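You operate a simulated robot arm through the tools that you are given. There is no shell and no other tool. Be economical: measure what you need, move in short steps, check, and stop when the job is done.

Carry out the task below with a simulated robot arm. There is one attempt and no reset: what you move stays moved.

Task
Gauge the die from the nest, then put it in the tray with the sleeve of that size.
Fine: die down on the post, one press of the gauge button; leave the other sleeves.

It is judged by the outcome, as a careful person would: the job done as asked, and still so three seconds after it is handed in. It fails if anything else is knocked over, pushed out of place, dropped, spilled or broken.

Robot
A 7-joint arm with a two-finger parallel gripper, fixed in place. Base frame: the origin is at the foot of the arm, x ahead of it, y to its left, z up; the work surface is at about z = 0.92. Readings come in m, rad, newtons and seconds.
With the tool pointing down near the work surface it reaches from about 0.24 to 0.68 m from the base axis. Its first joint turns from -1.152 to 1.152 rad. Payload 2.4 kg.
Tool frame: the origin (TCP) lies between the finger pads and is the grasp point; the fingertips stand 0.03 m ahead of it; z points along the fingers, y is the line along which they close. The gripper opens to 0.094 m. The fingers are 0.028 m wide and 0.01 m thick; the gripper's body (0.05 by 0.096 m) begins 0.055 m behind the TCP.
Orientation is that of the tool frame in the base frame, as a unit quaternion [w, x, y, z]. With the fingers straight down and closing along the base's y, the tool's x points along the base's -x, its y along +y and its z along -z.

Tools
- The arm moves only by the tool step_arm. Its argument "rows" is a list of rows, each a list of 7 numbers: the turn, a rotation vector about the base's x, y, z in rad, then the shift along the base's x, y, z in m, then the opening, from 0 (shut) to 1 (fully open). In form: [[ax, ay, az, dx, dy, dz, jaw], ...]. A call has 1 to 8 rows; each row shifts and turns the commanded pose from where the row before left it. Rows are played at 5 a second. More than 0.05 m and 0.15 rad between two rows, or a gripper value outside its range, and nothing of the call is played. A pose out of reach is approached as far as the arm can. The call stops where the force on the tool passes 70 N (or 10 N more than at its start, if that is more) or the arm is blocked; 0.2 s more then pass. Each finger travels about 0.153 m/s and halts on what it meets, pressing with about 33 N; the grip force reading is that of the motor and also rises with nothing between the fingers. The clock runs only during rows and for 0.2 s after the last one: add rows that do not move to give the fingers time. The reply holds the time, the measured pose of the TCP, the force on the tool along the base axes, the opening and the grip force, in the units named above and with some noise, with the torque about the TCP (base axes, N m) and any sound that the robot's microphone picked up, and new pictures: "show" is both (left out), scene, wrist or none.
- Cameras (640 x 400 px; columns grow to the right, rows downward): "scene" is fixed at [0.0324, 0.4709, 1.4429]; the picture's right is [-0.81, -0.59, 0.00], its down [-0.34, 0.47, -0.82] and it looks along [0.48, -0.66, -0.58] (base axes); focal length 340 px, centre (320, 200). "wrist" rides on the gripper at [0.076, 0.014, -0.103] in the tool frame; the picture's right is [-0.18, 0.98, 0.00], its down [-0.75, -0.14, -0.64] and it looks along [-0.63, -0.12, 0.77] (tool axes); focal length 243 px, centre (320, 200). There is no depth. A picture from a camera that has moved, and an enlarged one, comes with that camera's place and axes in the base frame and with its lens.
- enlarge(camera, box): a new picture of the part [left, top, right, bottom] of that camera's present view, enlarged. It takes no simulated time.
- hand_in(): hands the job in; it is judged then, once.

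Go step by step. Nothing tells you positions but the pictures and the camera data: compare them with the known pose of the tool, close in by small moves and look again before you grip or let go. The budget is 120 turns and 200 pictures, counting those below and the enlarged ones. Unless the task says otherwise, let go and move clear before handing in, and close with one line.

The tools are called after ">>>" by a JSON object that holds its "name" and its "arguments". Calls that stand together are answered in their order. step_arm: Moves the arm, as the interface text tells. Its arguments: {"type":"object","properties":{"rows":{"type":"array"},"show":{"type":"string","enum":["both","scene","wrist","none"]}},"required":["rows"]} The other tools are called the same way: enlarge (camera, box) takes an enlarged picture of a part of a camera's view; hand_in () hands the job in.

At the start:

```text
t: 0.0
tool_pos: [0.4546, 0.1324, 1.2081]
tool_rot: [0.0, 0.0, 1.0, 0.0]
contact_force: [0.1, -0.3, 0.4]
wrist_torque: [0.0, 0.02, 0.01]
opening: 0.0939
grip_force: 0.0
```

scene: 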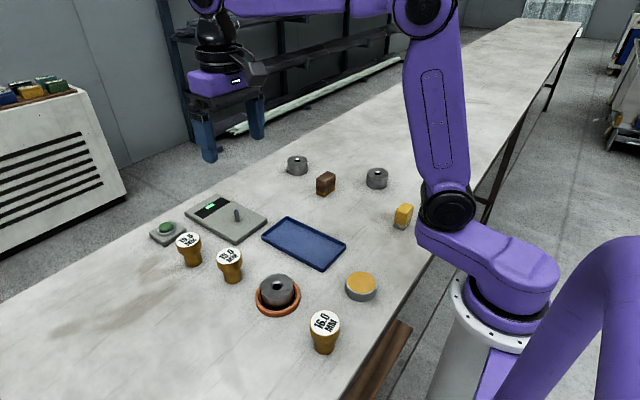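
wrist: 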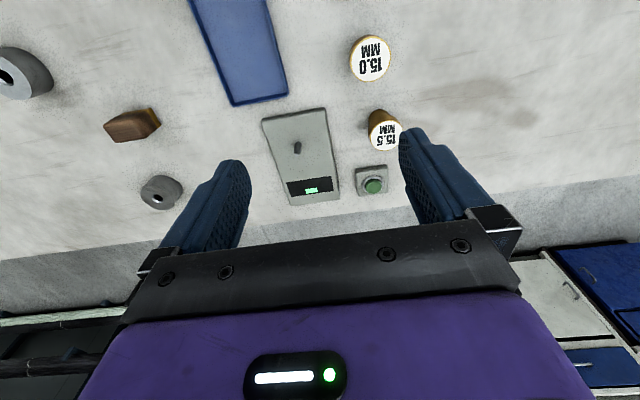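

I see the die in an orange nest, a gauge with a post and a button, sleeves marked 15.0, 15.5 and 16.0 and a blue tray. I'll take closer pictures first to locate each one.

>>> {"name": "enlarge", "arguments": {"camera": "scene", "box": [140, 180, 300, 280]}}

>>> {"name": "enlarge", "arguments": {"camera": "scene", "box": [220, 250, 380, 350]}}

>>> {"name": "enlarge", "arguments": {"camera": "scene", "box": [260, 140, 420, 240]}}

```text
4.00 times, centred on (220, 230) of scene
camera zoom: at [0.0324, 0.4709, 1.4429], right [-0.81, -0.59, 0.0], down [-0.34, 0.47, -0.82], along [0.48, -0.66, -0.58], focal length 1359 px, centre (720, 80)
```

zoom: 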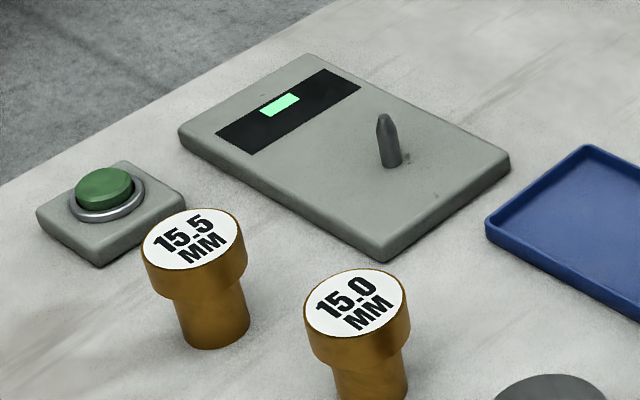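

```text
4.00 times, centred on (300, 300) of scene
camera zoom: at [0.0324, 0.4709, 1.4429], right [-0.81, -0.59, 0.0], down [-0.34, 0.47, -0.82], along [0.48, -0.66, -0.58], focal length 1359 px, centre (400, -200)
```

zoom: 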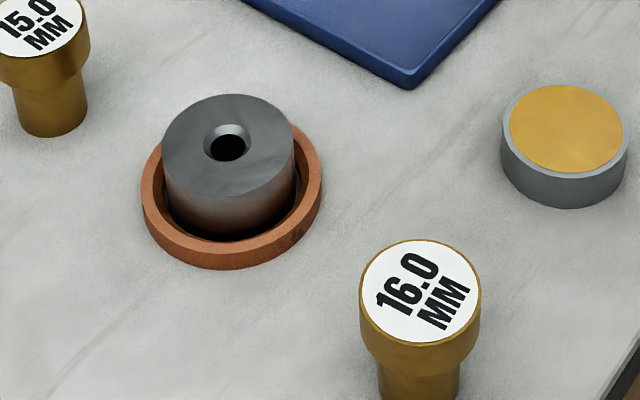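

```text
4.00 times, centred on (340, 190) of scene
camera zoom: at [0.0324, 0.4709, 1.4429], right [-0.81, -0.59, 0.0], down [-0.34, 0.47, -0.82], along [0.48, -0.66, -0.58], focal length 1359 px, centre (240, 240)
```

zoom: 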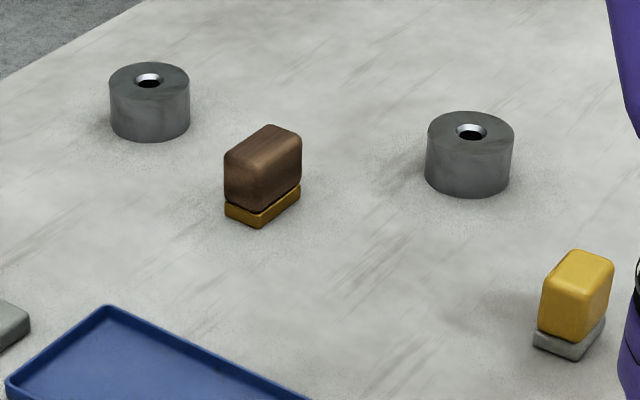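

The die is at about (0.33, 0.19), the post at (0.554, 0.082), the tray spans x 0.31–0.485 and y -0.01–0.08, and the button is at (0.66, 0.20). I'll move above the die so the wrist camera can measure it.

>>> {"name": "step_arm", "arguments": {"rows": [[0, 0, 0, -0.0305, 0.0142, -0.03, 1], [0, 0, 0, -0.0305, 0.0142, -0.03, 1], [0, 0, 0, -0.0305, 0.0142, -0.03, 1], [0, 0, 0, -0.0305, 0.014, -0.03, 1], [0, 0, 0, 0, 0, 0, 1]], "show": "both"}}

```text
t: 1.2
tool_pos: [0.3307, 0.1898, 1.0845]
tool_rot: [0.0, 0.0, 1.0, 0.0]
contact_force: [0.1, 0.0, 0.0]
wrist_torque: [0.0, -0.01, 0.01]
opening: 0.0938
grip_force: 0.0
camera wrist: at [0.2554, 0.2038, 1.1873], right [0.18, 0.98, 0.0], down [0.75, -0.14, 0.64], along [0.63, -0.12, -0.77], focal length 243 px, centre (320, 200)
```

scene: 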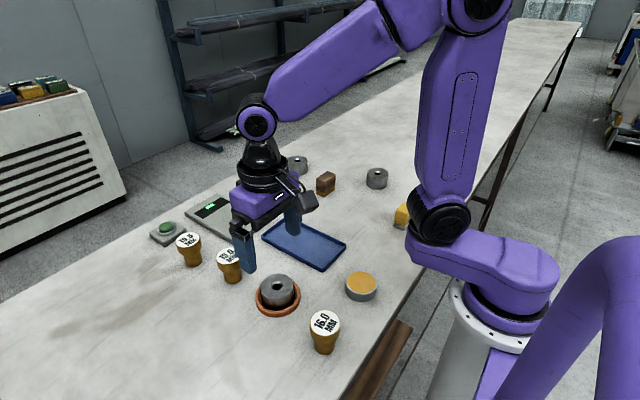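
wrist: 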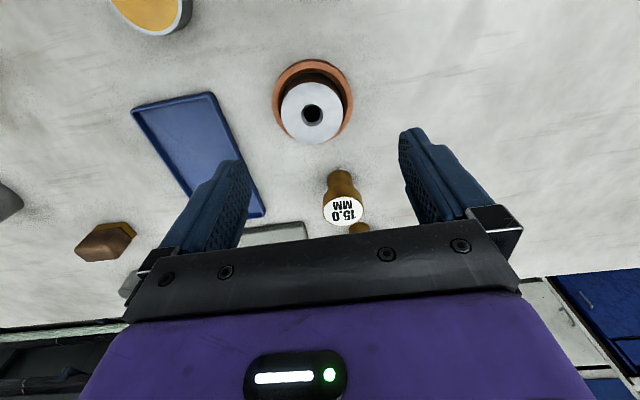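

Triangulating the two views puts the die at about (0.340, 0.180) with its top at z 0.951. I'll move closer and check.

>>> {"name": "step_arm", "arguments": {"rows": [[0, 0, 0, 0.0093, -0.0098, -0.02, 1], [0, 0, 0, 0, 0, -0.0345, 1], [0, 0, 0, 0, 0, 0, 1]], "show": "wrist"}}

>>> {"name": "enlarge", "arguments": {"camera": "wrist", "box": [200, 0, 440, 150]}}

>>> {"name": "enlarge", "arguments": {"camera": "scene", "box": [200, 220, 360, 320]}}

```text
t: 2.0
tool_pos: [0.3401, 0.1812, 1.0333]
tool_rot: [0.0, 0.0, 1.0, 0.001]
contact_force: [-0.3, -0.2, -0.2]
wrist_torque: [-0.03, 0.01, 0.01]
opening: 0.0939
grip_force: 0.0
camera wrist: at [0.2642, 0.1965, 1.1356], right [0.18, 0.98, 0.0], down [0.75, -0.14, 0.64], along [0.63, -0.12, -0.77], focal length 243 px, centre (320, 200)
```

wrist: 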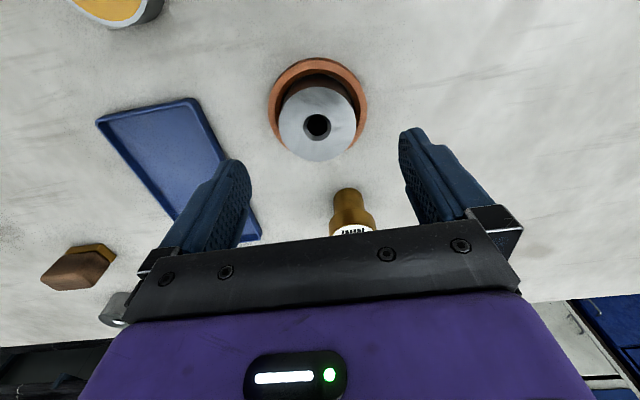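

```text
2.67 times, centred on (320, 75) of wrist
camera zoom: at [0.2642, 0.1965, 1.1356], right [0.18, 0.98, 0.0], down [0.75, -0.14, 0.64], along [0.63, -0.12, -0.77], focal length 647 px, centre (320, 533)
```

zoom: 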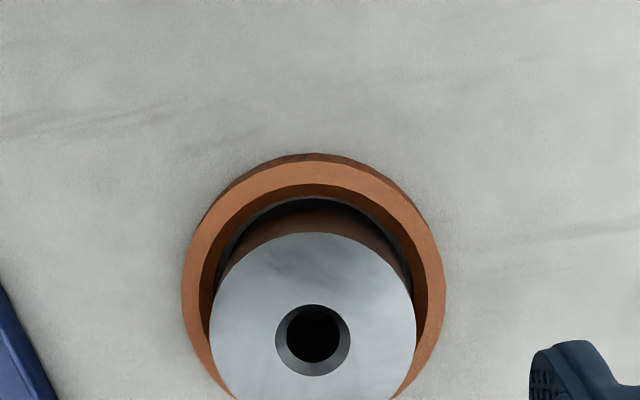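

```text
4.00 times, centred on (280, 270) of scene
camera zoom: at [0.0324, 0.4709, 1.4429], right [-0.81, -0.59, 0.0], down [-0.34, 0.47, -0.82], along [0.48, -0.66, -0.58], focal length 1359 px, centre (480, -80)
```

zoom: 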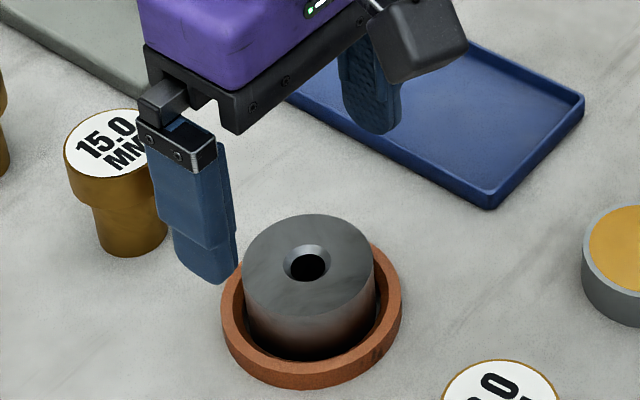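

The refined die centre is (0.3415, 0.180), and the nest rim is at about z 0.935. I'll lower the tips to just above the rim.

>>> {"name": "step_arm", "arguments": {"rows": [[0, 0, 0, 0.0014, -0.001, -0.03, 1], [0, 0, 0, 0, 0, -0.03, 1], [0, 0, 0, 0, 0, 0, 1]], "show": "wrist"}}

>>> {"name": "enlarge", "arguments": {"camera": "scene", "box": [200, 220, 360, 320]}}

```text
t: 2.8
tool_pos: [0.3415, 0.1796, 0.9756]
tool_rot: [0.0, 0.0, 1.0, 0.0]
contact_force: [0.1, 1.0, 1.0]
wrist_torque: [0.01, -0.02, -0.01]
opening: 0.094
grip_force: 0.1
camera wrist: at [0.2657, 0.1942, 1.0784], right [0.18, 0.98, 0.0], down [0.75, -0.14, 0.64], along [0.63, -0.12, -0.77], focal length 243 px, centre (320, 200)
```

wrist: 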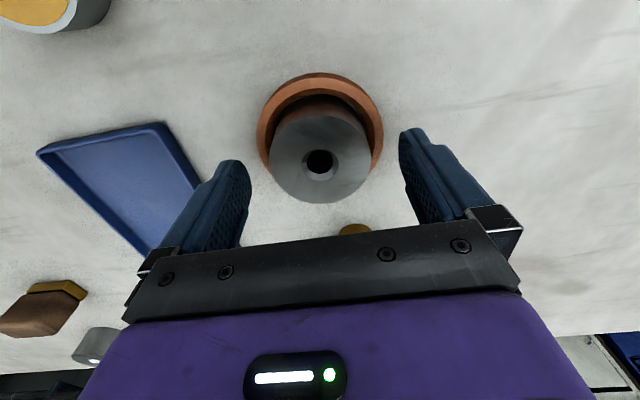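

```text
4.00 times, centred on (280, 270) of scene
camera zoom: at [0.0324, 0.4709, 1.4429], right [-0.81, -0.59, 0.0], down [-0.34, 0.47, -0.82], along [0.48, -0.66, -0.58], focal length 1359 px, centre (480, -80)
```

zoom: 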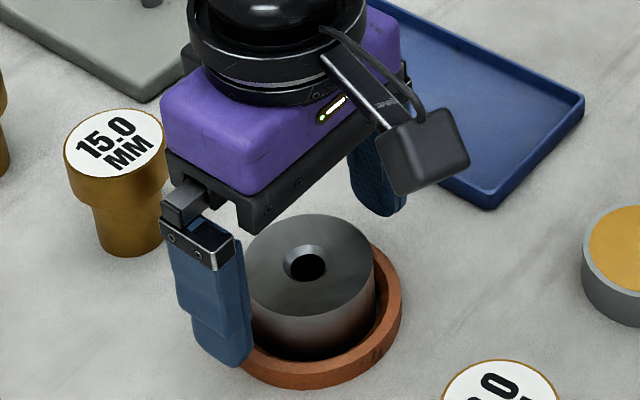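

The die is centred between the fingers. I'll lower 7 mm more and close the gripper.

>>> {"name": "step_arm", "arguments": {"rows": [[0, 0, 0, 0, 0, -0.0065, 1], [0, 0, 0, 0, 0, 0, 1], [0, 0, 0, 0, 0, 0, 0.7], [0, 0, 0, 0, 0, 0, 0.5], [0, 0, 0, 0, 0, 0, 0.5]], "show": "wrist"}}

>>> {"name": "enlarge", "arguments": {"camera": "scene", "box": [200, 220, 360, 320]}}

```text
t: 4.0
tool_pos: [0.3412, 0.1804, 0.9679]
tool_rot: [0.0, 0.0, 1.0, 0.0]
contact_force: [0.2, 1.1, 3.3]
wrist_torque: [-0.16, -0.03, 0.0]
opening: 0.0595
grip_force: 32.6
camera wrist: at [0.2663, 0.1939, 1.071], right [0.18, 0.98, 0.0], down [0.75, -0.14, 0.64], along [0.63, -0.12, -0.77], focal length 243 px, centre (320, 200)
```

wrist: 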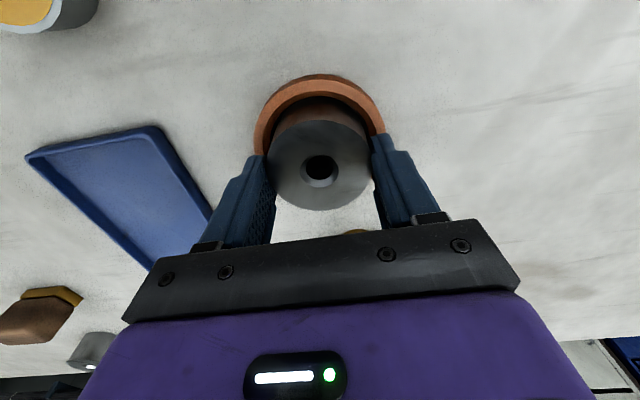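

```text
4.00 times, centred on (280, 270) of scene
camera zoom: at [0.0324, 0.4709, 1.4429], right [-0.81, -0.59, 0.0], down [-0.34, 0.47, -0.82], along [0.48, -0.66, -0.58], focal length 1359 px, centre (480, -80)
```

zoom: 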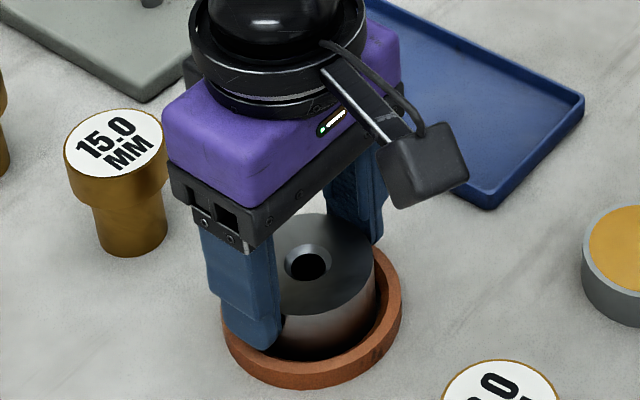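

I have the die gripped at 59.5 mm. Next I lift it.

>>> {"name": "step_arm", "arguments": {"rows": [[0, 0, 0, 0, 0, 0, 0.4], [0, 0, 0, 0, 0, 0.01, 0.4], [0, 0, 0, 0, 0, 0.02, 0.4], [0, 0, 0, 0, 0, 0.04, 0.4], [0, 0, 0, 0, 0, 0.03, 0.4], [0, 0, 0, 0, 0, 0, 0.4]], "show": "both"}}

>>> {"name": "enlarge", "arguments": {"camera": "scene", "box": [200, 220, 360, 320]}}

```text
t: 5.4
tool_pos: [0.3423, 0.1792, 1.0686]
tool_rot: [0.0, 0.0, 1.0, 0.0]
contact_force: [0.7, -0.2, -3.7]
wrist_torque: [0.01, 0.01, -0.01]
opening: 0.0595
grip_force: 33.1
camera wrist: at [0.2673, 0.1939, 1.1709], right [0.18, 0.98, 0.0], down [0.75, -0.14, 0.64], along [0.63, -0.12, -0.77], focal length 243 px, centre (320, 200)
```

scene: 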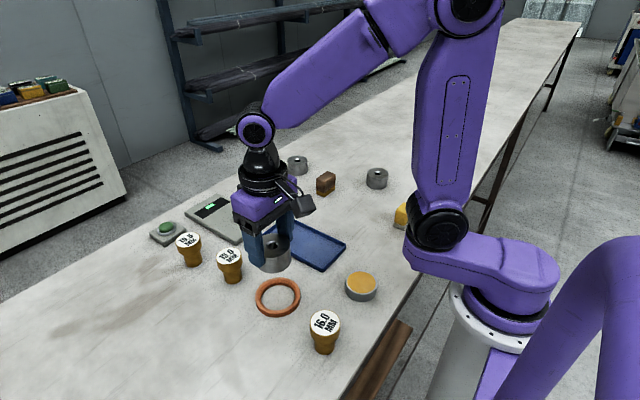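
wrist: 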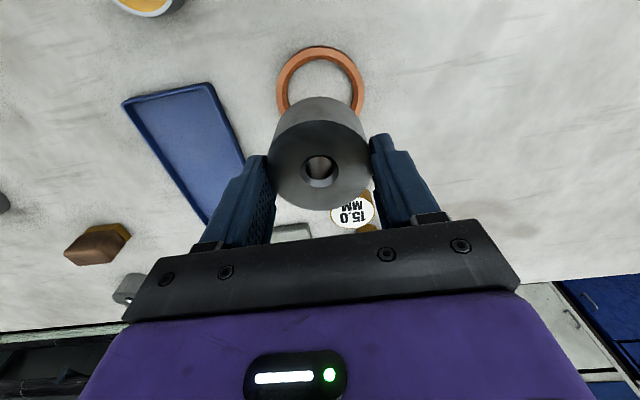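

```text
4.00 times, centred on (280, 270) of scene
camera zoom: at [0.0325, 0.4709, 1.4429], right [-0.81, -0.59, 0.0], down [-0.34, 0.47, -0.82], along [0.48, -0.66, -0.58], focal length 1359 px, centre (480, -80)
```

zoom: 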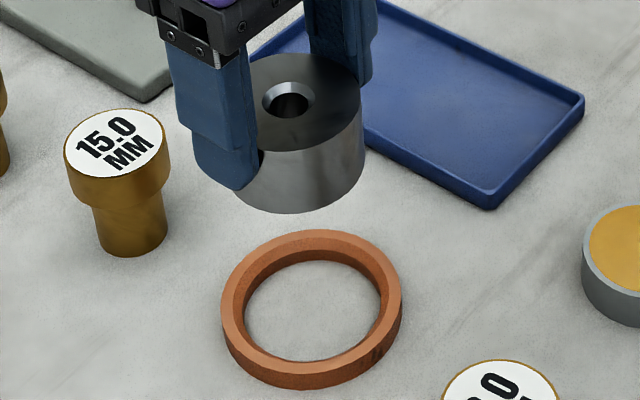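

The nest is a plain ring, and the die's hole lies on the TCP axis. I'll carry it past the post at a safe height so the wrist camera can locate the post.

>>> {"name": "step_arm", "arguments": {"rows": [[0, 0, 0, 0, 0, 0.03, 0.4], [0, 0, 0, 0.043, -0.0165, 0, 0.4], [0, 0, 0, 0.043, -0.0165, 0, 0.4], [0, 0, 0, 0.043, -0.0165, 0, 0.4], [0, 0, 0, 0.043, -0.0165, 0, 0.4], [0, 0, 0, 0.043, -0.0165, 0, 0.4], [0, 0, 0, 0.043, -0.0165, 0, 0.4], [0, 0, 0, 0, 0, 0, 0.4]], "show": "both"}}

>>> {"name": "enlarge", "arguments": {"camera": "wrist", "box": [200, 0, 440, 150]}}

```text
t: 7.2
tool_pos: [0.6039, 0.0788, 1.0971]
tool_rot: [-0.001, 0.0, 1.0, -0.001]
contact_force: [-0.1, 0.7, -4.0]
wrist_torque: [-0.01, 0.02, 0.0]
opening: 0.0594
grip_force: 33.1
camera wrist: at [0.5284, 0.0931, 1.1999], right [0.18, 0.98, 0.0], down [0.75, -0.14, 0.64], along [0.63, -0.12, -0.77], focal length 243 px, centre (320, 200)
```

scene: 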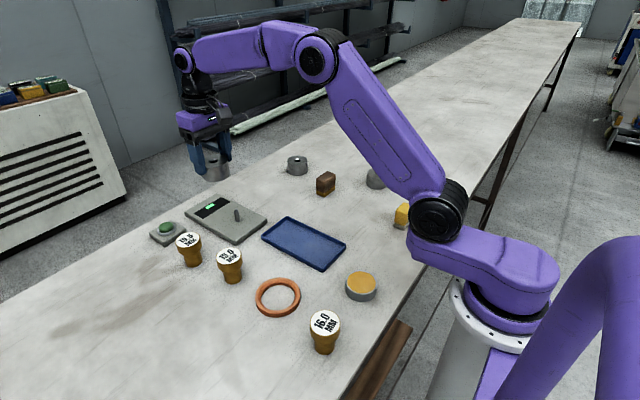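
wrist: 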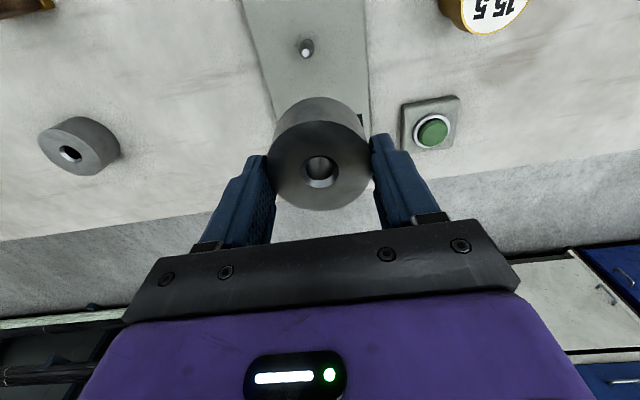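

```text
2.67 times, centred on (320, 75) of wrist
camera zoom: at [0.5284, 0.0931, 1.1999], right [0.18, 0.98, 0.0], down [0.75, -0.14, 0.64], along [0.63, -0.12, -0.77], focal length 647 px, centre (320, 533)
```

zoom: 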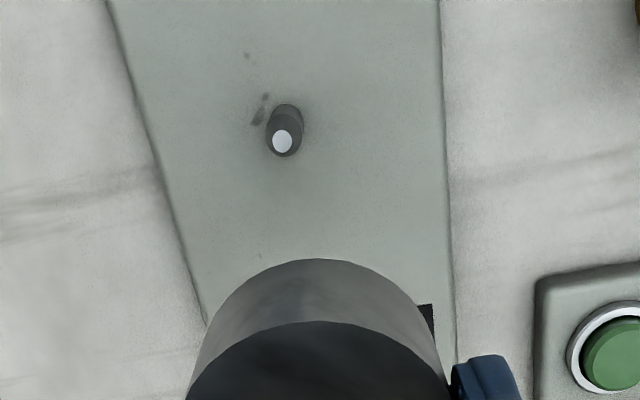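

The post is at about (0.560, 0.0755), with its tip at about z 0.97. I'll bring the die just above it and check from the side.

>>> {"name": "step_arm", "arguments": {"rows": [[0, 0, 0, -0.0424, -0.0033, 0, 0.4], [0, 0, 0, 0, 0, -0.025, 0.4], [0, 0, 0, 0, 0, -0.027, 0.4], [0, 0, 0, 0, 0, 0, 0.4]], "show": "wrist"}}

>>> {"name": "enlarge", "arguments": {"camera": "scene", "box": [160, 150, 320, 250]}}

```text
t: 8.2
tool_pos: [0.5615, 0.0777, 1.0438]
tool_rot: [0.0, 0.0, 1.0, 0.001]
contact_force: [-0.7, 0.4, -4.8]
wrist_torque: [0.0, -0.04, -0.01]
opening: 0.0594
grip_force: 33.1
camera wrist: at [0.4859, 0.091, 1.1469], right [0.18, 0.98, 0.0], down [0.75, -0.14, 0.64], along [0.63, -0.12, -0.77], focal length 243 px, centre (320, 200)
```

wrist: 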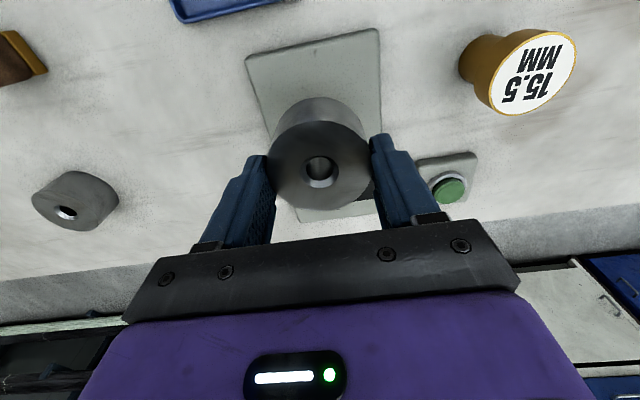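

```text
4.00 times, centred on (240, 200) of scene
camera zoom: at [0.0325, 0.4709, 1.4429], right [-0.81, -0.59, 0.0], down [-0.34, 0.47, -0.82], along [0.48, -0.66, -0.58], focal length 1359 px, centre (640, 200)
```

zoom: 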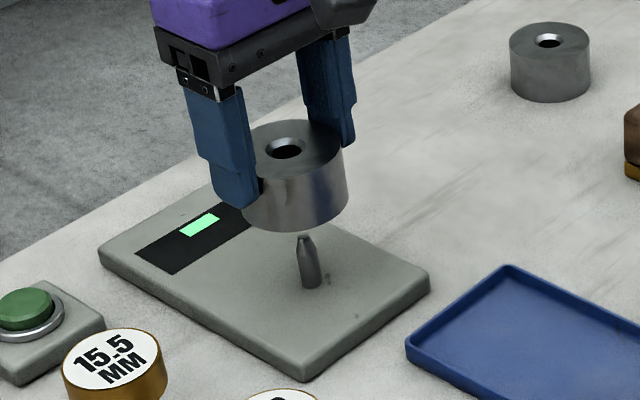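

Both views agree on the post to within a millimetre or so. I'll take a couple of extra pose readings to average out the noise before lowering.

>>> {"name": "step_arm", "arguments": {"rows": [[0, 0, 0, 0, 0, 0, 0.4]], "show": "none"}}

>>> {"name": "step_arm", "arguments": {"rows": [[0, 0, 0, 0, 0, 0, 0.4]], "show": "none"}}

>>> {"name": "step_arm", "arguments": {"rows": [[0, 0, 0, 0, 0, 0, 0.4]], "show": "none"}}

```text
t: 8.6
tool_pos: [0.5613, 0.0766, 1.0449]
tool_rot: [0.0, 0.0, 1.0, -0.001]
contact_force: [0.5, -0.4, -3.8]
wrist_torque: [0.03, 0.0, 0.01]
opening: 0.0597
grip_force: 32.6
```

```text
t: 9.0
tool_pos: [0.5617, 0.0766, 1.0442]
tool_rot: [0.001, 0.0, 1.0, 0.0]
contact_force: [0.1, -0.8, -5.2]
wrist_torque: [-0.01, -0.05, 0.01]
opening: 0.0595
grip_force: 32.8
```

```text
t: 9.4
tool_pos: [0.5612, 0.0754, 1.0449]
tool_rot: [0.0, 0.0, 1.0, -0.001]
contact_force: [0.3, 0.3, -3.9]
wrist_torque: [0.01, -0.02, 0.0]
opening: 0.0598
grip_force: 32.3
```

The mean pose is (0.5614, 0.0766). I'll nudge by about 1 mm and lower until the die is just above the tip.

>>> {"name": "step_arm", "arguments": {"rows": [[0, 0, 0, 0.001, -0.001, -0.012, 0.4], [0, 0, 0, 0, 0, -0.01, 0.4], [0, 0, 0, 0, 0, 0, 0.4]], "show": "none"}}

>>> {"name": "enlarge", "arguments": {"camera": "scene", "box": [200, 170, 280, 220]}}

>>> {"name": "enlarge", "arguments": {"camera": "wrist", "box": [240, 120, 400, 220]}}

```text
t: 10.2
tool_pos: [0.5602, 0.0754, 1.0218]
tool_rot: [0.0, 0.0, 1.0, 0.001]
contact_force: [-0.7, -0.5, -4.6]
wrist_torque: [-0.01, -0.02, 0.01]
opening: 0.0594
grip_force: 32.7
```

```text
8.00 times, centred on (240, 195) of scene
camera zoom: at [0.0325, 0.4709, 1.4429], right [-0.81, -0.59, 0.0], down [-0.34, 0.47, -0.82], along [0.48, -0.66, -0.58], focal length 2718 px, centre (960, 240)
```

zoom: 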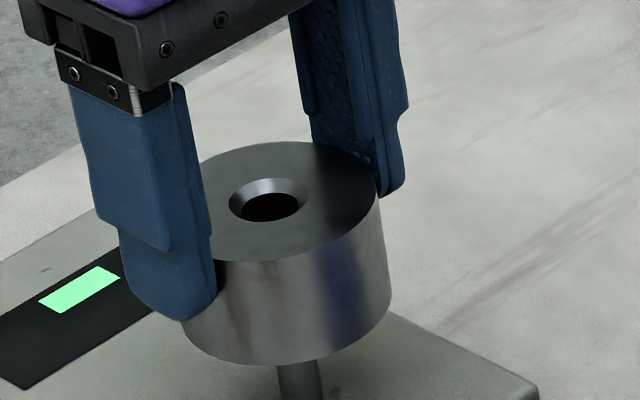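

```text
4.00 times, centred on (320, 170) of wrist
camera zoom: at [0.4856, 0.0893, 1.1247], right [0.18, 0.98, 0.0], down [0.75, -0.14, 0.64], along [0.63, -0.12, -0.77], focal length 970 px, centre (320, 320)
```

zoom: 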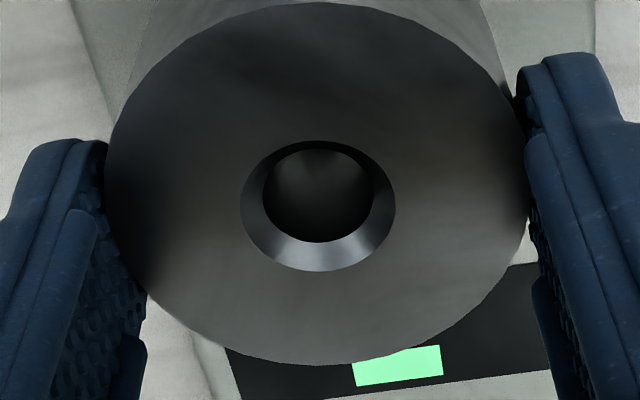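

I'll lower in small steps and watch the force.

>>> {"name": "step_arm", "arguments": {"rows": [[0, 0, 0, 0, 0, -0.004, 0.4], [0, 0, 0, 0, 0, -0.004, 0.4], [0, 0, 0, 0, 0, -0.003, 0.4], [0, 0, 0, 0, 0, 0, 0.4]], "show": "none"}}

>>> {"name": "enlarge", "arguments": {"camera": "wrist", "box": [240, 120, 400, 220]}}

>>> {"name": "enlarge", "arguments": {"camera": "scene", "box": [200, 170, 280, 220]}}

```text
t: 11.2
tool_pos: [0.5601, 0.075, 1.0101]
tool_rot: [0.0, 0.0, 1.0, 0.0]
contact_force: [-1.2, 0.0, -4.1]
wrist_torque: [0.04, 0.0, -0.01]
opening: 0.0598
grip_force: 33.3
```

```text
4.00 times, centred on (320, 170) of wrist
camera zoom: at [0.4848, 0.0893, 1.1133], right [0.18, 0.98, 0.0], down [0.75, -0.14, 0.64], along [0.63, -0.12, -0.77], focal length 970 px, centre (320, 320)
```

zoom: 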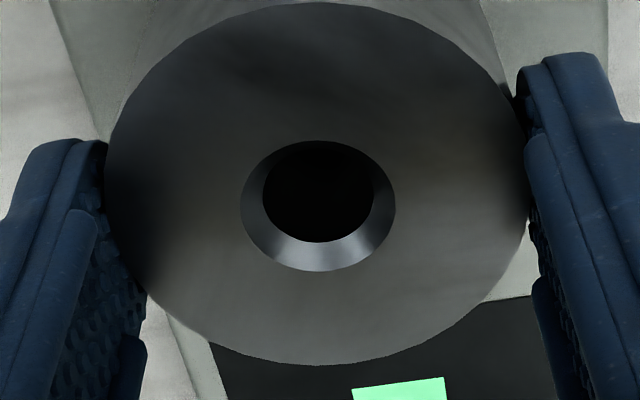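

```text
8.00 times, centred on (240, 195) of scene
camera zoom: at [0.0325, 0.4709, 1.4429], right [-0.81, -0.59, 0.0], down [-0.34, 0.47, -0.82], along [0.48, -0.66, -0.58], focal length 2718 px, centre (960, 240)
```

zoom: 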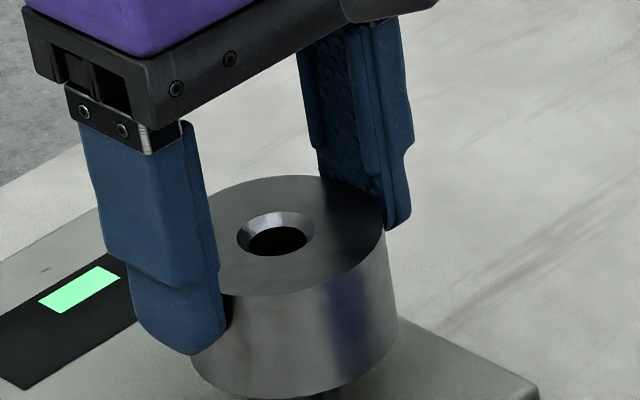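

There's no contact, so the post seems to be entering the hole. I'll keep going down.

>>> {"name": "step_arm", "arguments": {"rows": [[0, 0, 0, 0, 0, -0.004, 0.4], [0, 0, 0, 0, 0, -0.004, 0.4], [0, 0, 0, 0, 0, -0.004, 0.4], [0, 0, 0, 0, 0, 0, 0.4]], "show": "none"}}

>>> {"name": "enlarge", "arguments": {"camera": "wrist", "box": [240, 120, 400, 220]}}

>>> {"name": "enlarge", "arguments": {"camera": "scene", "box": [200, 170, 280, 220]}}

```text
t: 12.2
tool_pos: [0.5604, 0.0772, 0.9986]
tool_rot: [0.001, 0.0, 1.0, 0.0]
contact_force: [3.1, 0.9, -4.0]
wrist_torque: [0.02, -0.15, -0.02]
opening: 0.0595
grip_force: 32.6
```

```text
4.00 times, centred on (320, 170) of wrist
camera zoom: at [0.4838, 0.0899, 1.1016], right [0.18, 0.98, 0.0], down [0.75, -0.14, 0.64], along [0.63, -0.12, -0.77], focal length 970 px, centre (320, 320)
```

zoom: 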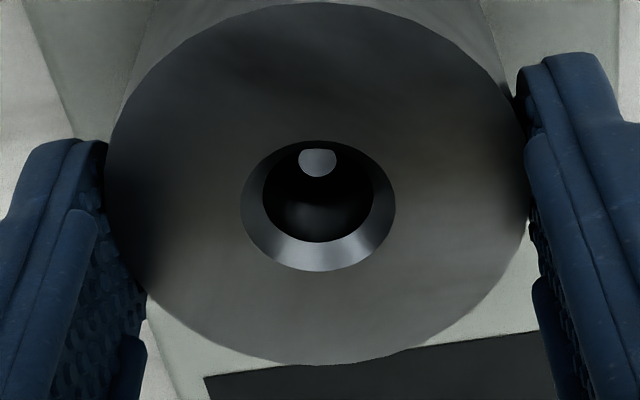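

```text
8.00 times, centred on (240, 195) of scene
camera zoom: at [0.0326, 0.4709, 1.4429], right [-0.81, -0.59, 0.0], down [-0.34, 0.47, -0.82], along [0.48, -0.66, -0.58], focal length 2718 px, centre (960, 240)
```

zoom: 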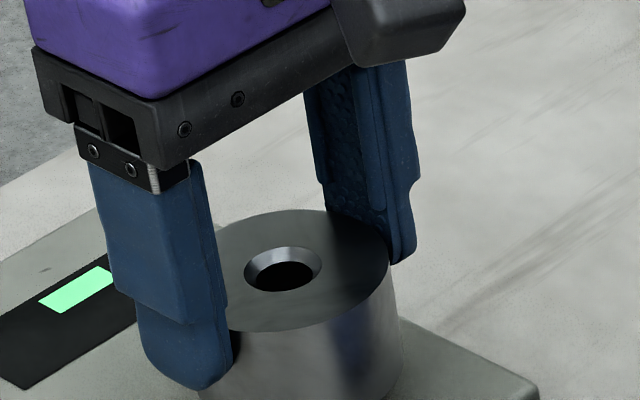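

The post tip is visible inside the hole. A slight +x side force means the die sits about a millimetre short in x, so I'll ease it that way while lowering.

>>> {"name": "step_arm", "arguments": {"rows": [[0, 0, 0, 0.0012, 0, 0, 0.4], [0, 0, 0, 0, 0, -0.004, 0.4], [0, 0, 0, 0, 0, -0.004, 0.4], [0, 0, 0, 0, 0, 0, 0.4]], "show": "none"}}

>>> {"name": "enlarge", "arguments": {"camera": "wrist", "box": [240, 120, 400, 220]}}

```text
t: 13.2
tool_pos: [0.5619, 0.0751, 0.9896]
tool_rot: [0.0, 0.0, 1.0, 0.001]
contact_force: [-1.2, 0.0, -4.7]
wrist_torque: [-0.01, 0.01, -0.04]
opening: 0.0596
grip_force: 32.8
```

```text
4.00 times, centred on (320, 170) of wrist
camera zoom: at [0.4857, 0.0894, 1.0937], right [0.18, 0.98, 0.0], down [0.75, -0.14, 0.64], along [0.63, -0.12, -0.77], focal length 970 px, centre (320, 320)
```

zoom: 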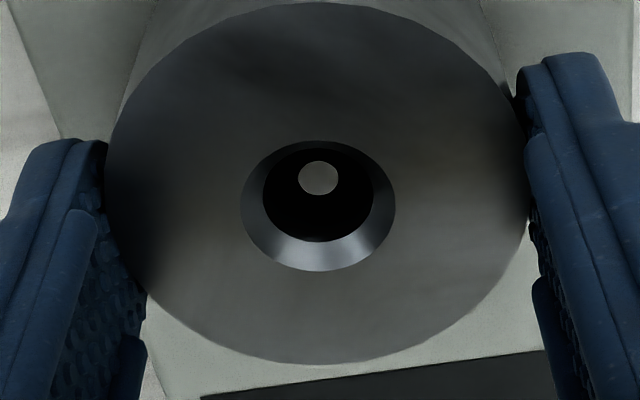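

The side force is gone. I'll lower it in fine steps until it touches down.

>>> {"name": "step_arm", "arguments": {"rows": [[0, 0, 0, 0, 0, -0.002, 0.4], [0, 0, 0, 0, 0, -0.002, 0.4], [0, 0, 0, 0, 0, 0, 0.4]], "show": "none"}}

>>> {"name": "enlarge", "arguments": {"camera": "scene", "box": [180, 170, 280, 232]}}

```text
t: 14.0
tool_pos: [0.562, 0.0745, 0.9868]
tool_rot: [0.0, 0.0, 1.0, 0.0]
contact_force: [0.2, -0.8, -4.0]
wrist_torque: [-0.03, -0.03, 0.0]
opening: 0.0597
grip_force: 33.2
```

```text
6.40 times, centred on (230, 201) of scene
camera zoom: at [0.0325, 0.4709, 1.4429], right [-0.81, -0.59, 0.0], down [-0.34, 0.47, -0.82], along [0.48, -0.66, -0.58], focal length 2174 px, centre (896, 194)
```

zoom: 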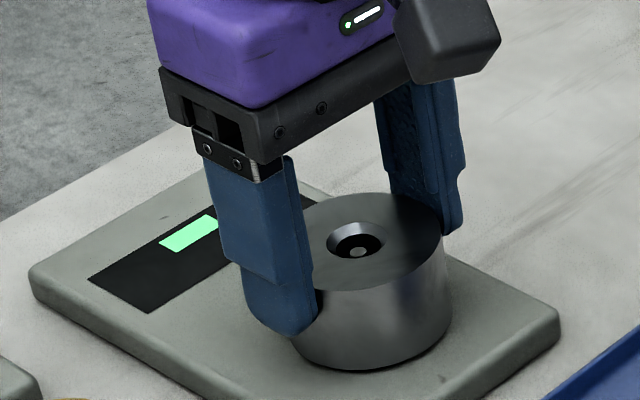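

>>> {"name": "step_arm", "arguments": {"rows": [[0, 0, 0, 0, 0, -0.002, 0.4], [0, 0, 0, 0, 0, 0, 0.4]], "show": "none"}}

>>> {"name": "step_arm", "arguments": {"rows": [[0, 0, 0, 0, 0, -0.0015, 0.4], [0, 0, 0, 0, 0, 0, 0.4]], "show": "none"}}

```text
t: 14.6
tool_pos: [0.5615, 0.0744, 0.9859]
tool_rot: [0.0, 0.001, 1.0, 0.001]
contact_force: [0.5, 0.2, -5.2]
wrist_torque: [0.03, -0.01, 0.0]
opening: 0.0597
grip_force: 33.5
```

```text
t: 15.2
tool_pos: [0.5606, 0.0749, 0.9852]
tool_rot: [0.001, 0.0, 1.0, 0.0]
contact_force: [-0.9, -3.2, 4.8]
wrist_torque: [-0.03, 0.28, 0.07]
opening: 0.0594
grip_force: 32.7
```

The force has turned upward, which suggests touchdown. One more millimetre and a look should confirm it.

>>> {"name": "step_arm", "arguments": {"rows": [[0, 0, 0, 0, 0, -0.001, 0.4], [0, 0, 0, 0, 0, 0, 0.4]], "show": "none"}}

>>> {"name": "enlarge", "arguments": {"camera": "scene", "box": [200, 190, 280, 240]}}

```text
t: 15.8
tool_pos: [0.5617, 0.0749, 0.9849]
tool_rot: [0.002, 0.0, 1.0, -0.001]
contact_force: [-2.2, -4.3, 22.5]
wrist_torque: [-0.35, 0.5, -0.02]
opening: 0.0598
grip_force: 33.1
```

```text
8.00 times, centred on (240, 215) of scene
camera zoom: at [0.032, 0.4707, 1.443], right [-0.81, -0.59, 0.0], down [-0.34, 0.47, -0.82], along [0.48, -0.66, -0.58], focal length 2718 px, centre (960, 80)
```

zoom: 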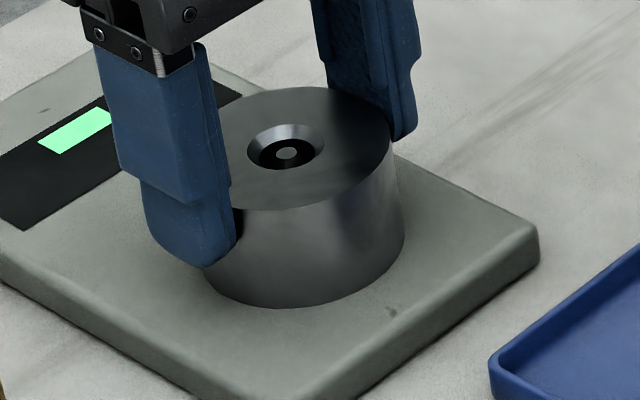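

It's seated flat on the gauge. I'll ease off, open the gripper and rise clear.

>>> {"name": "step_arm", "arguments": {"rows": [[0, 0, 0, 0, 0, 0.001, 0.4], [0, 0, 0, 0, 0, 0, 0.7], [0, 0, 0, 0, 0, 0, 1], [0, 0, 0, 0, 0, 0, 1], [0, 0, 0, 0, 0, 0.03, 1], [0, 0, 0, 0, 0, 0.04, 1], [0, 0, 0, 0, 0, 0.04, 1], [0, 0, 0, 0, 0, 0, 1]], "show": "both"}}

>>> {"name": "enlarge", "arguments": {"camera": "scene", "box": [140, 180, 300, 280]}}

>>> {"name": "enlarge", "arguments": {"camera": "wrist", "box": [240, 50, 560, 250]}}

```text
t: 17.6
tool_pos: [0.5605, 0.075, 1.0971]
tool_rot: [0.001, 0.0, 1.0, -0.001]
contact_force: [0.2, 0.1, 0.0]
wrist_torque: [0.02, -0.03, -0.01]
opening: 0.094
grip_force: 0.0
camera wrist: at [0.4843, 0.0902, 1.1996], right [0.18, 0.98, 0.0], down [0.75, -0.14, 0.64], along [0.63, -0.12, -0.77], focal length 243 px, centre (320, 200)
```

scene: 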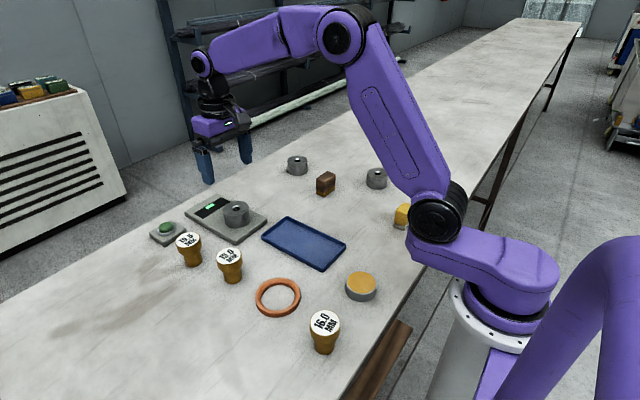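
wrist: 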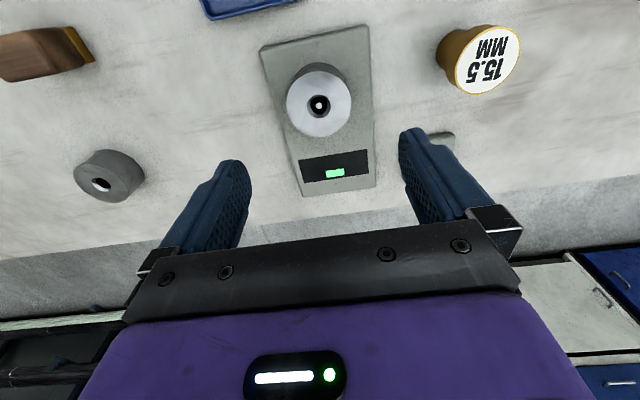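

```text
4.00 times, centred on (220, 230) of scene
camera zoom: at [0.0324, 0.4709, 1.4429], right [-0.81, -0.59, 0.0], down [-0.34, 0.47, -0.82], along [0.48, -0.66, -0.58], focal length 1359 px, centre (720, 80)
```

zoom: 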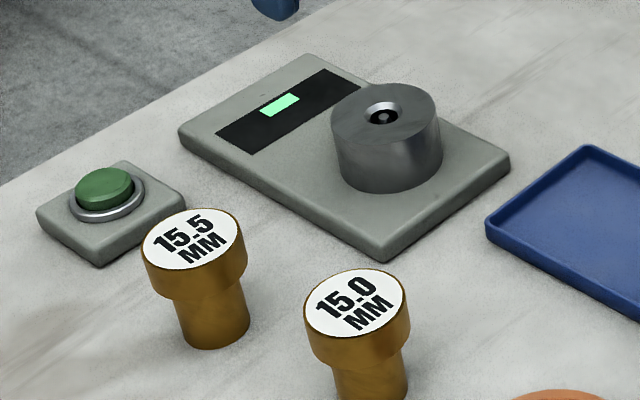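

```text
2.00 times, centred on (400, 150) of wrist
camera zoom: at [0.4843, 0.0902, 1.1996], right [0.18, 0.98, 0.0], down [0.75, -0.14, 0.64], along [0.63, -0.12, -0.77], focal length 485 px, centre (160, 300)
```

zoom: 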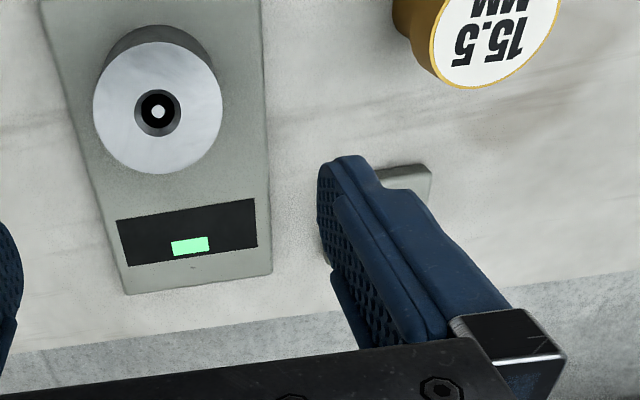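

The die is seated, with the post showing in its hole. The button is at about (0.665, 0.194) with its top at z 0.946. I'll close the fingers, tilt slightly outward for reach and go above it.

>>> {"name": "step_arm", "arguments": {"rows": [[0, 0, 0, 0.02, 0.029, 0, 0.5], [0, -0.1, 0, 0.03, 0.029, 0, 0], [0, -0.1, 0, 0.03, 0.029, 0, 0], [0, 0, 0, 0.0295, 0.031, 0, 0], [0, 0, 0, 0, 0, -0.04, 0], [0, 0, 0, 0, 0, -0.035, 0], [0, 0, 0, 0, 0, 0, 0]], "show": "both"}}

>>> {"name": "enlarge", "arguments": {"camera": "scene", "box": [120, 180, 280, 280]}}

```text
t: 19.2
tool_pos: [0.6701, 0.1932, 1.0187]
tool_rot: [0.1, 0.0, 0.995, -0.001]
contact_force: [1.2, 0.4, -0.9]
wrist_torque: [0.01, -0.03, -0.04]
opening: 0.0
grip_force: 33.2
camera wrist: at [0.5758, 0.2082, 1.1022], right [0.18, 0.98, 0.04], down [0.61, -0.14, 0.78], along [0.77, -0.12, -0.63], focal length 243 px, centre (320, 200)
```

scene: 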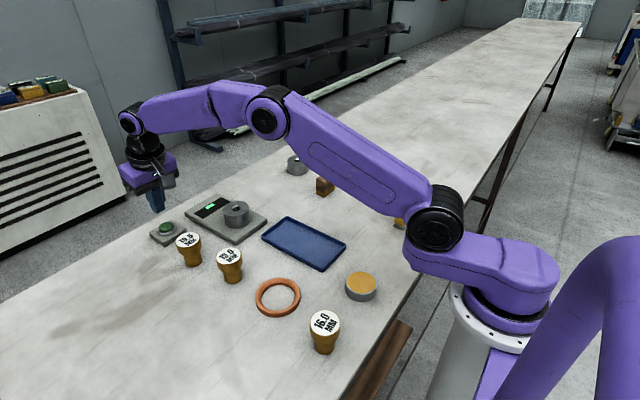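
wrist: 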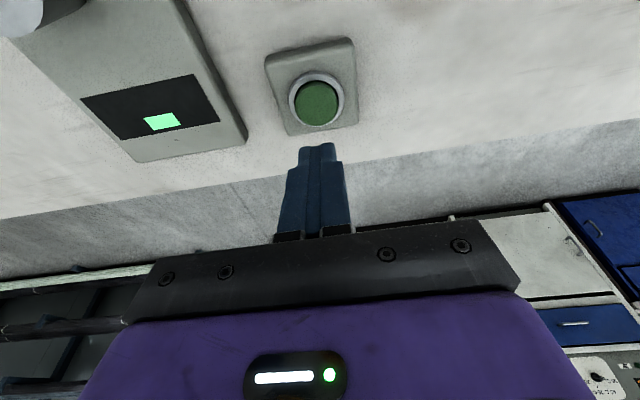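

```text
4.00 times, centred on (200, 230) of scene
camera zoom: at [0.0324, 0.4709, 1.4429], right [-0.81, -0.59, 0.0], down [-0.34, 0.47, -0.82], along [0.48, -0.66, -0.58], focal length 1359 px, centre (800, 80)
```

zoom: 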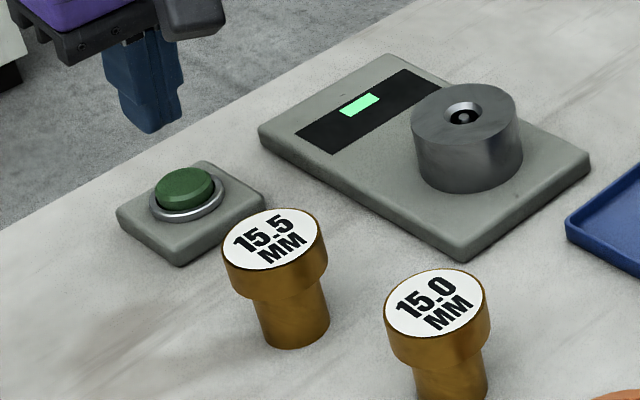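

The button reads as (0.663, 0.195), right under the tip's lower edge. I'll descend to just above it.

>>> {"name": "step_arm", "arguments": {"rows": [[0, 0, 0, 0, 0.002, -0.015, 0], [0, 0, 0, 0, 0, -0.015, 0], [0, 0, 0, 0, 0, -0.004, 0], [0, 0, 0, 0, 0, 0, 0]], "show": "wrist"}}

>>> {"name": "enlarge", "arguments": {"camera": "scene", "box": [130, 190, 210, 240]}}

```text
t: 20.2
tool_pos: [0.6713, 0.1958, 0.9837]
tool_rot: [0.099, 0.0, 0.995, 0.0]
contact_force: [-0.5, -0.2, 0.2]
wrist_torque: [0.03, 0.01, 0.02]
opening: 0.0
grip_force: 32.9
camera wrist: at [0.5766, 0.2096, 1.0691], right [0.18, 0.98, 0.04], down [0.61, -0.14, 0.78], along [0.77, -0.12, -0.63], focal length 243 px, centre (320, 200)
```

wrist: 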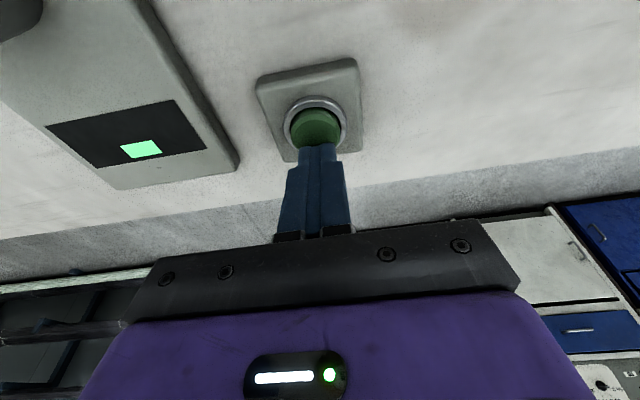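

```text
8.00 times, centred on (170, 215) of scene
camera zoom: at [0.0324, 0.4709, 1.4429], right [-0.81, -0.59, 0.0], down [-0.34, 0.47, -0.82], along [0.48, -0.66, -0.58], focal length 2718 px, centre (1520, 80)
```

zoom: 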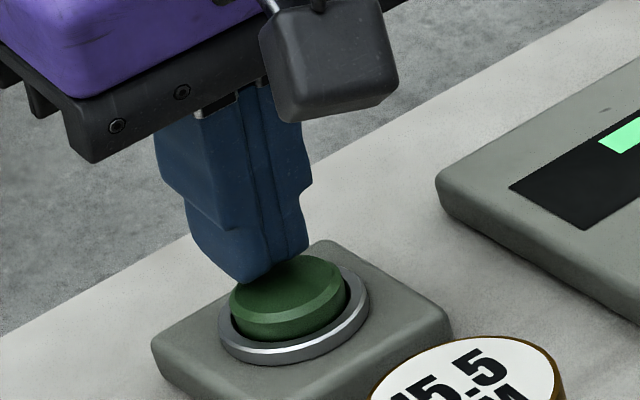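

The tip is over the far edge of the button, so I'll shift 8 mm back toward the base, then press in small steps.

>>> {"name": "step_arm", "arguments": {"rows": [[0, 0, 0, -0.008, 0, 0.001, 0], [0, 0, 0, 0, 0, 0, 0], [0, 0, 0, 0, 0, -0.002, 0], [0, 0, 0, 0, 0, -0.002, 0], [0, 0, 0, 0, 0, 0, 0]], "show": "none"}}

>>> {"name": "enlarge", "arguments": {"camera": "scene", "box": [130, 190, 210, 240]}}

```text
t: 21.4
tool_pos: [0.6634, 0.1939, 0.9815]
tool_rot: [0.1, 0.0, 0.995, 0.001]
contact_force: [-0.3, -0.9, 1.8]
wrist_torque: [-0.02, 0.01, -0.02]
opening: 0.0
grip_force: 33.1
```

```text
8.00 times, centred on (170, 215) of scene
camera zoom: at [0.0324, 0.4709, 1.4429], right [-0.81, -0.59, 0.0], down [-0.34, 0.47, -0.82], along [0.48, -0.66, -0.58], focal length 2718 px, centre (1520, 80)
```

zoom: 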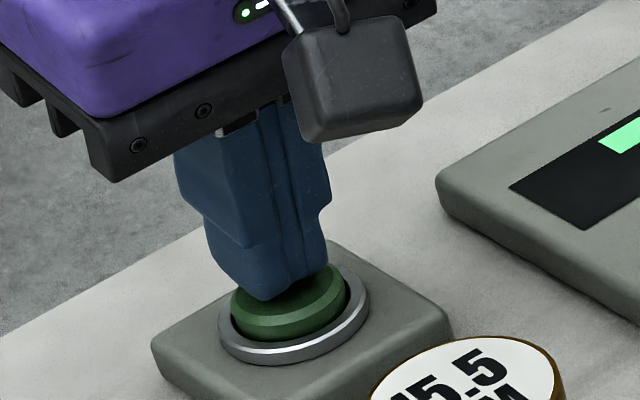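

>>> {"name": "step_arm", "arguments": {"rows": [[0, 0, 0, 0, 0, -0.001, 0], [0, 0, 0, 0, 0, -0.001, 0]], "show": "none"}}

>>> {"name": "enlarge", "arguments": {"camera": "scene", "box": [130, 190, 240, 259]}}

```text
t: 22.0
tool_pos: [0.6645, 0.1939, 0.9789]
tool_rot: [0.1, -0.001, 0.995, 0.0]
contact_force: [0.5, 0.3, 2.0]
wrist_torque: [0.02, -0.03, 0.0]
opening: 0.0
grip_force: 32.8
```

```text
5.80 times, centred on (185, 224) of scene
camera zoom: at [0.0324, 0.4709, 1.4429], right [-0.81, -0.59, 0.0], down [-0.34, 0.47, -0.82], along [0.48, -0.66, -0.58], focal length 1970 px, centre (1103, 58)
```

zoom: 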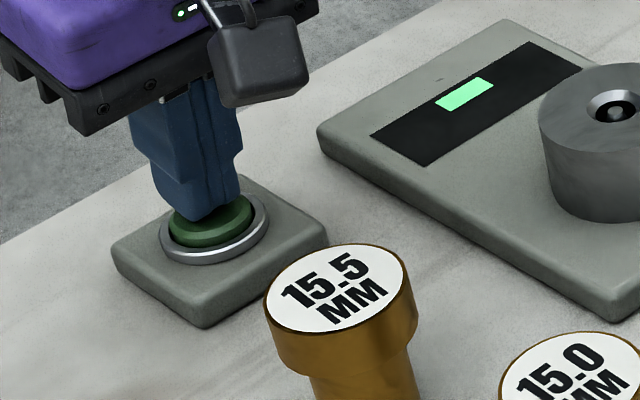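

The button is going down with a light spring force and there's no reading yet. I'll keep pressing in the same stroke.

>>> {"name": "step_arm", "arguments": {"rows": [[0, 0, 0, 0, 0, -0.001, 0], [0, 0, 0, 0, 0, -0.001, 0]], "show": "none"}}

>>> {"name": "enlarge", "arguments": {"camera": "scene", "box": [130, 190, 240, 259]}}

```text
t: 22.6
tool_pos: [0.6617, 0.1948, 0.978]
tool_rot: [0.101, 0.001, 0.995, 0.0]
contact_force: [0.5, -1.5, 3.6]
wrist_torque: [-0.02, 0.0, 0.07]
opening: 0.0
grip_force: 32.8
heard: click
```

```text
5.80 times, centred on (185, 224) of scene
camera zoom: at [0.0324, 0.4709, 1.443], right [-0.81, -0.59, 0.0], down [-0.34, 0.47, -0.82], along [0.48, -0.66, -0.58], focal length 1970 px, centre (1103, 58)
```

zoom: 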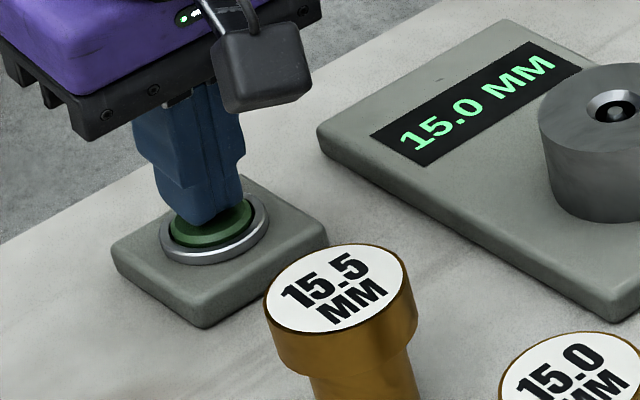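

It clicked and the display reads 15.0 MM. I'll lift straight off, level the tool and return above the die.

>>> {"name": "step_arm", "arguments": {"rows": [[0, 0, 0, 0, 0, 0.03, 0], [0, 0, 0, 0, 0, 0.045, 0], [0, 0, 0, 0, 0, 0.045, 0], [0, 0.1, 0, -0.03, -0.035, 0, 0.4], [0, 0.1, 0, -0.035, -0.035, 0, 1], [0, 0, 0, -0.036, -0.034, 0, 1], [0, 0, 0, 0, -0.0145, 0, 1], [0, 0, 0, 0, 0, 0, 1]], "show": "both"}}

>>> {"name": "enlarge", "arguments": {"camera": "scene", "box": [140, 180, 300, 280]}}

```text
t: 24.4
tool_pos: [0.5636, 0.075, 1.0962]
tool_rot: [0.0, 0.0, 1.0, 0.0]
contact_force: [-0.9, -0.1, -0.2]
wrist_torque: [0.02, 0.0, 0.02]
opening: 0.094
grip_force: 0.1
camera wrist: at [0.4875, 0.0896, 1.1987], right [0.18, 0.98, 0.0], down [0.75, -0.14, 0.64], along [0.63, -0.12, -0.77], focal length 243 px, centre (320, 200)
```

scene: 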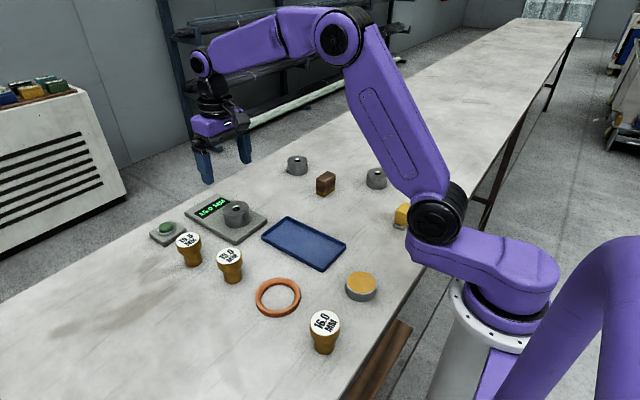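
wrist: 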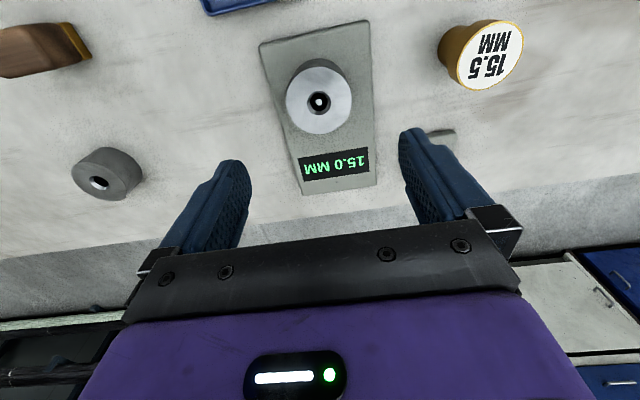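

```text
4.00 times, centred on (220, 230) of scene
camera zoom: at [0.0324, 0.4709, 1.4429], right [-0.81, -0.59, 0.0], down [-0.34, 0.47, -0.82], along [0.48, -0.66, -0.58], focal length 1359 px, centre (720, 80)
```

zoom: 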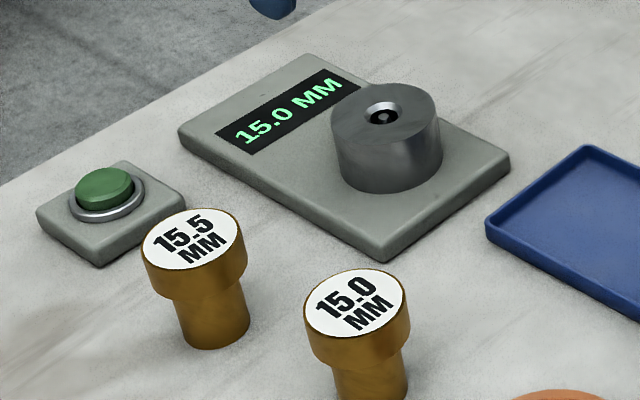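

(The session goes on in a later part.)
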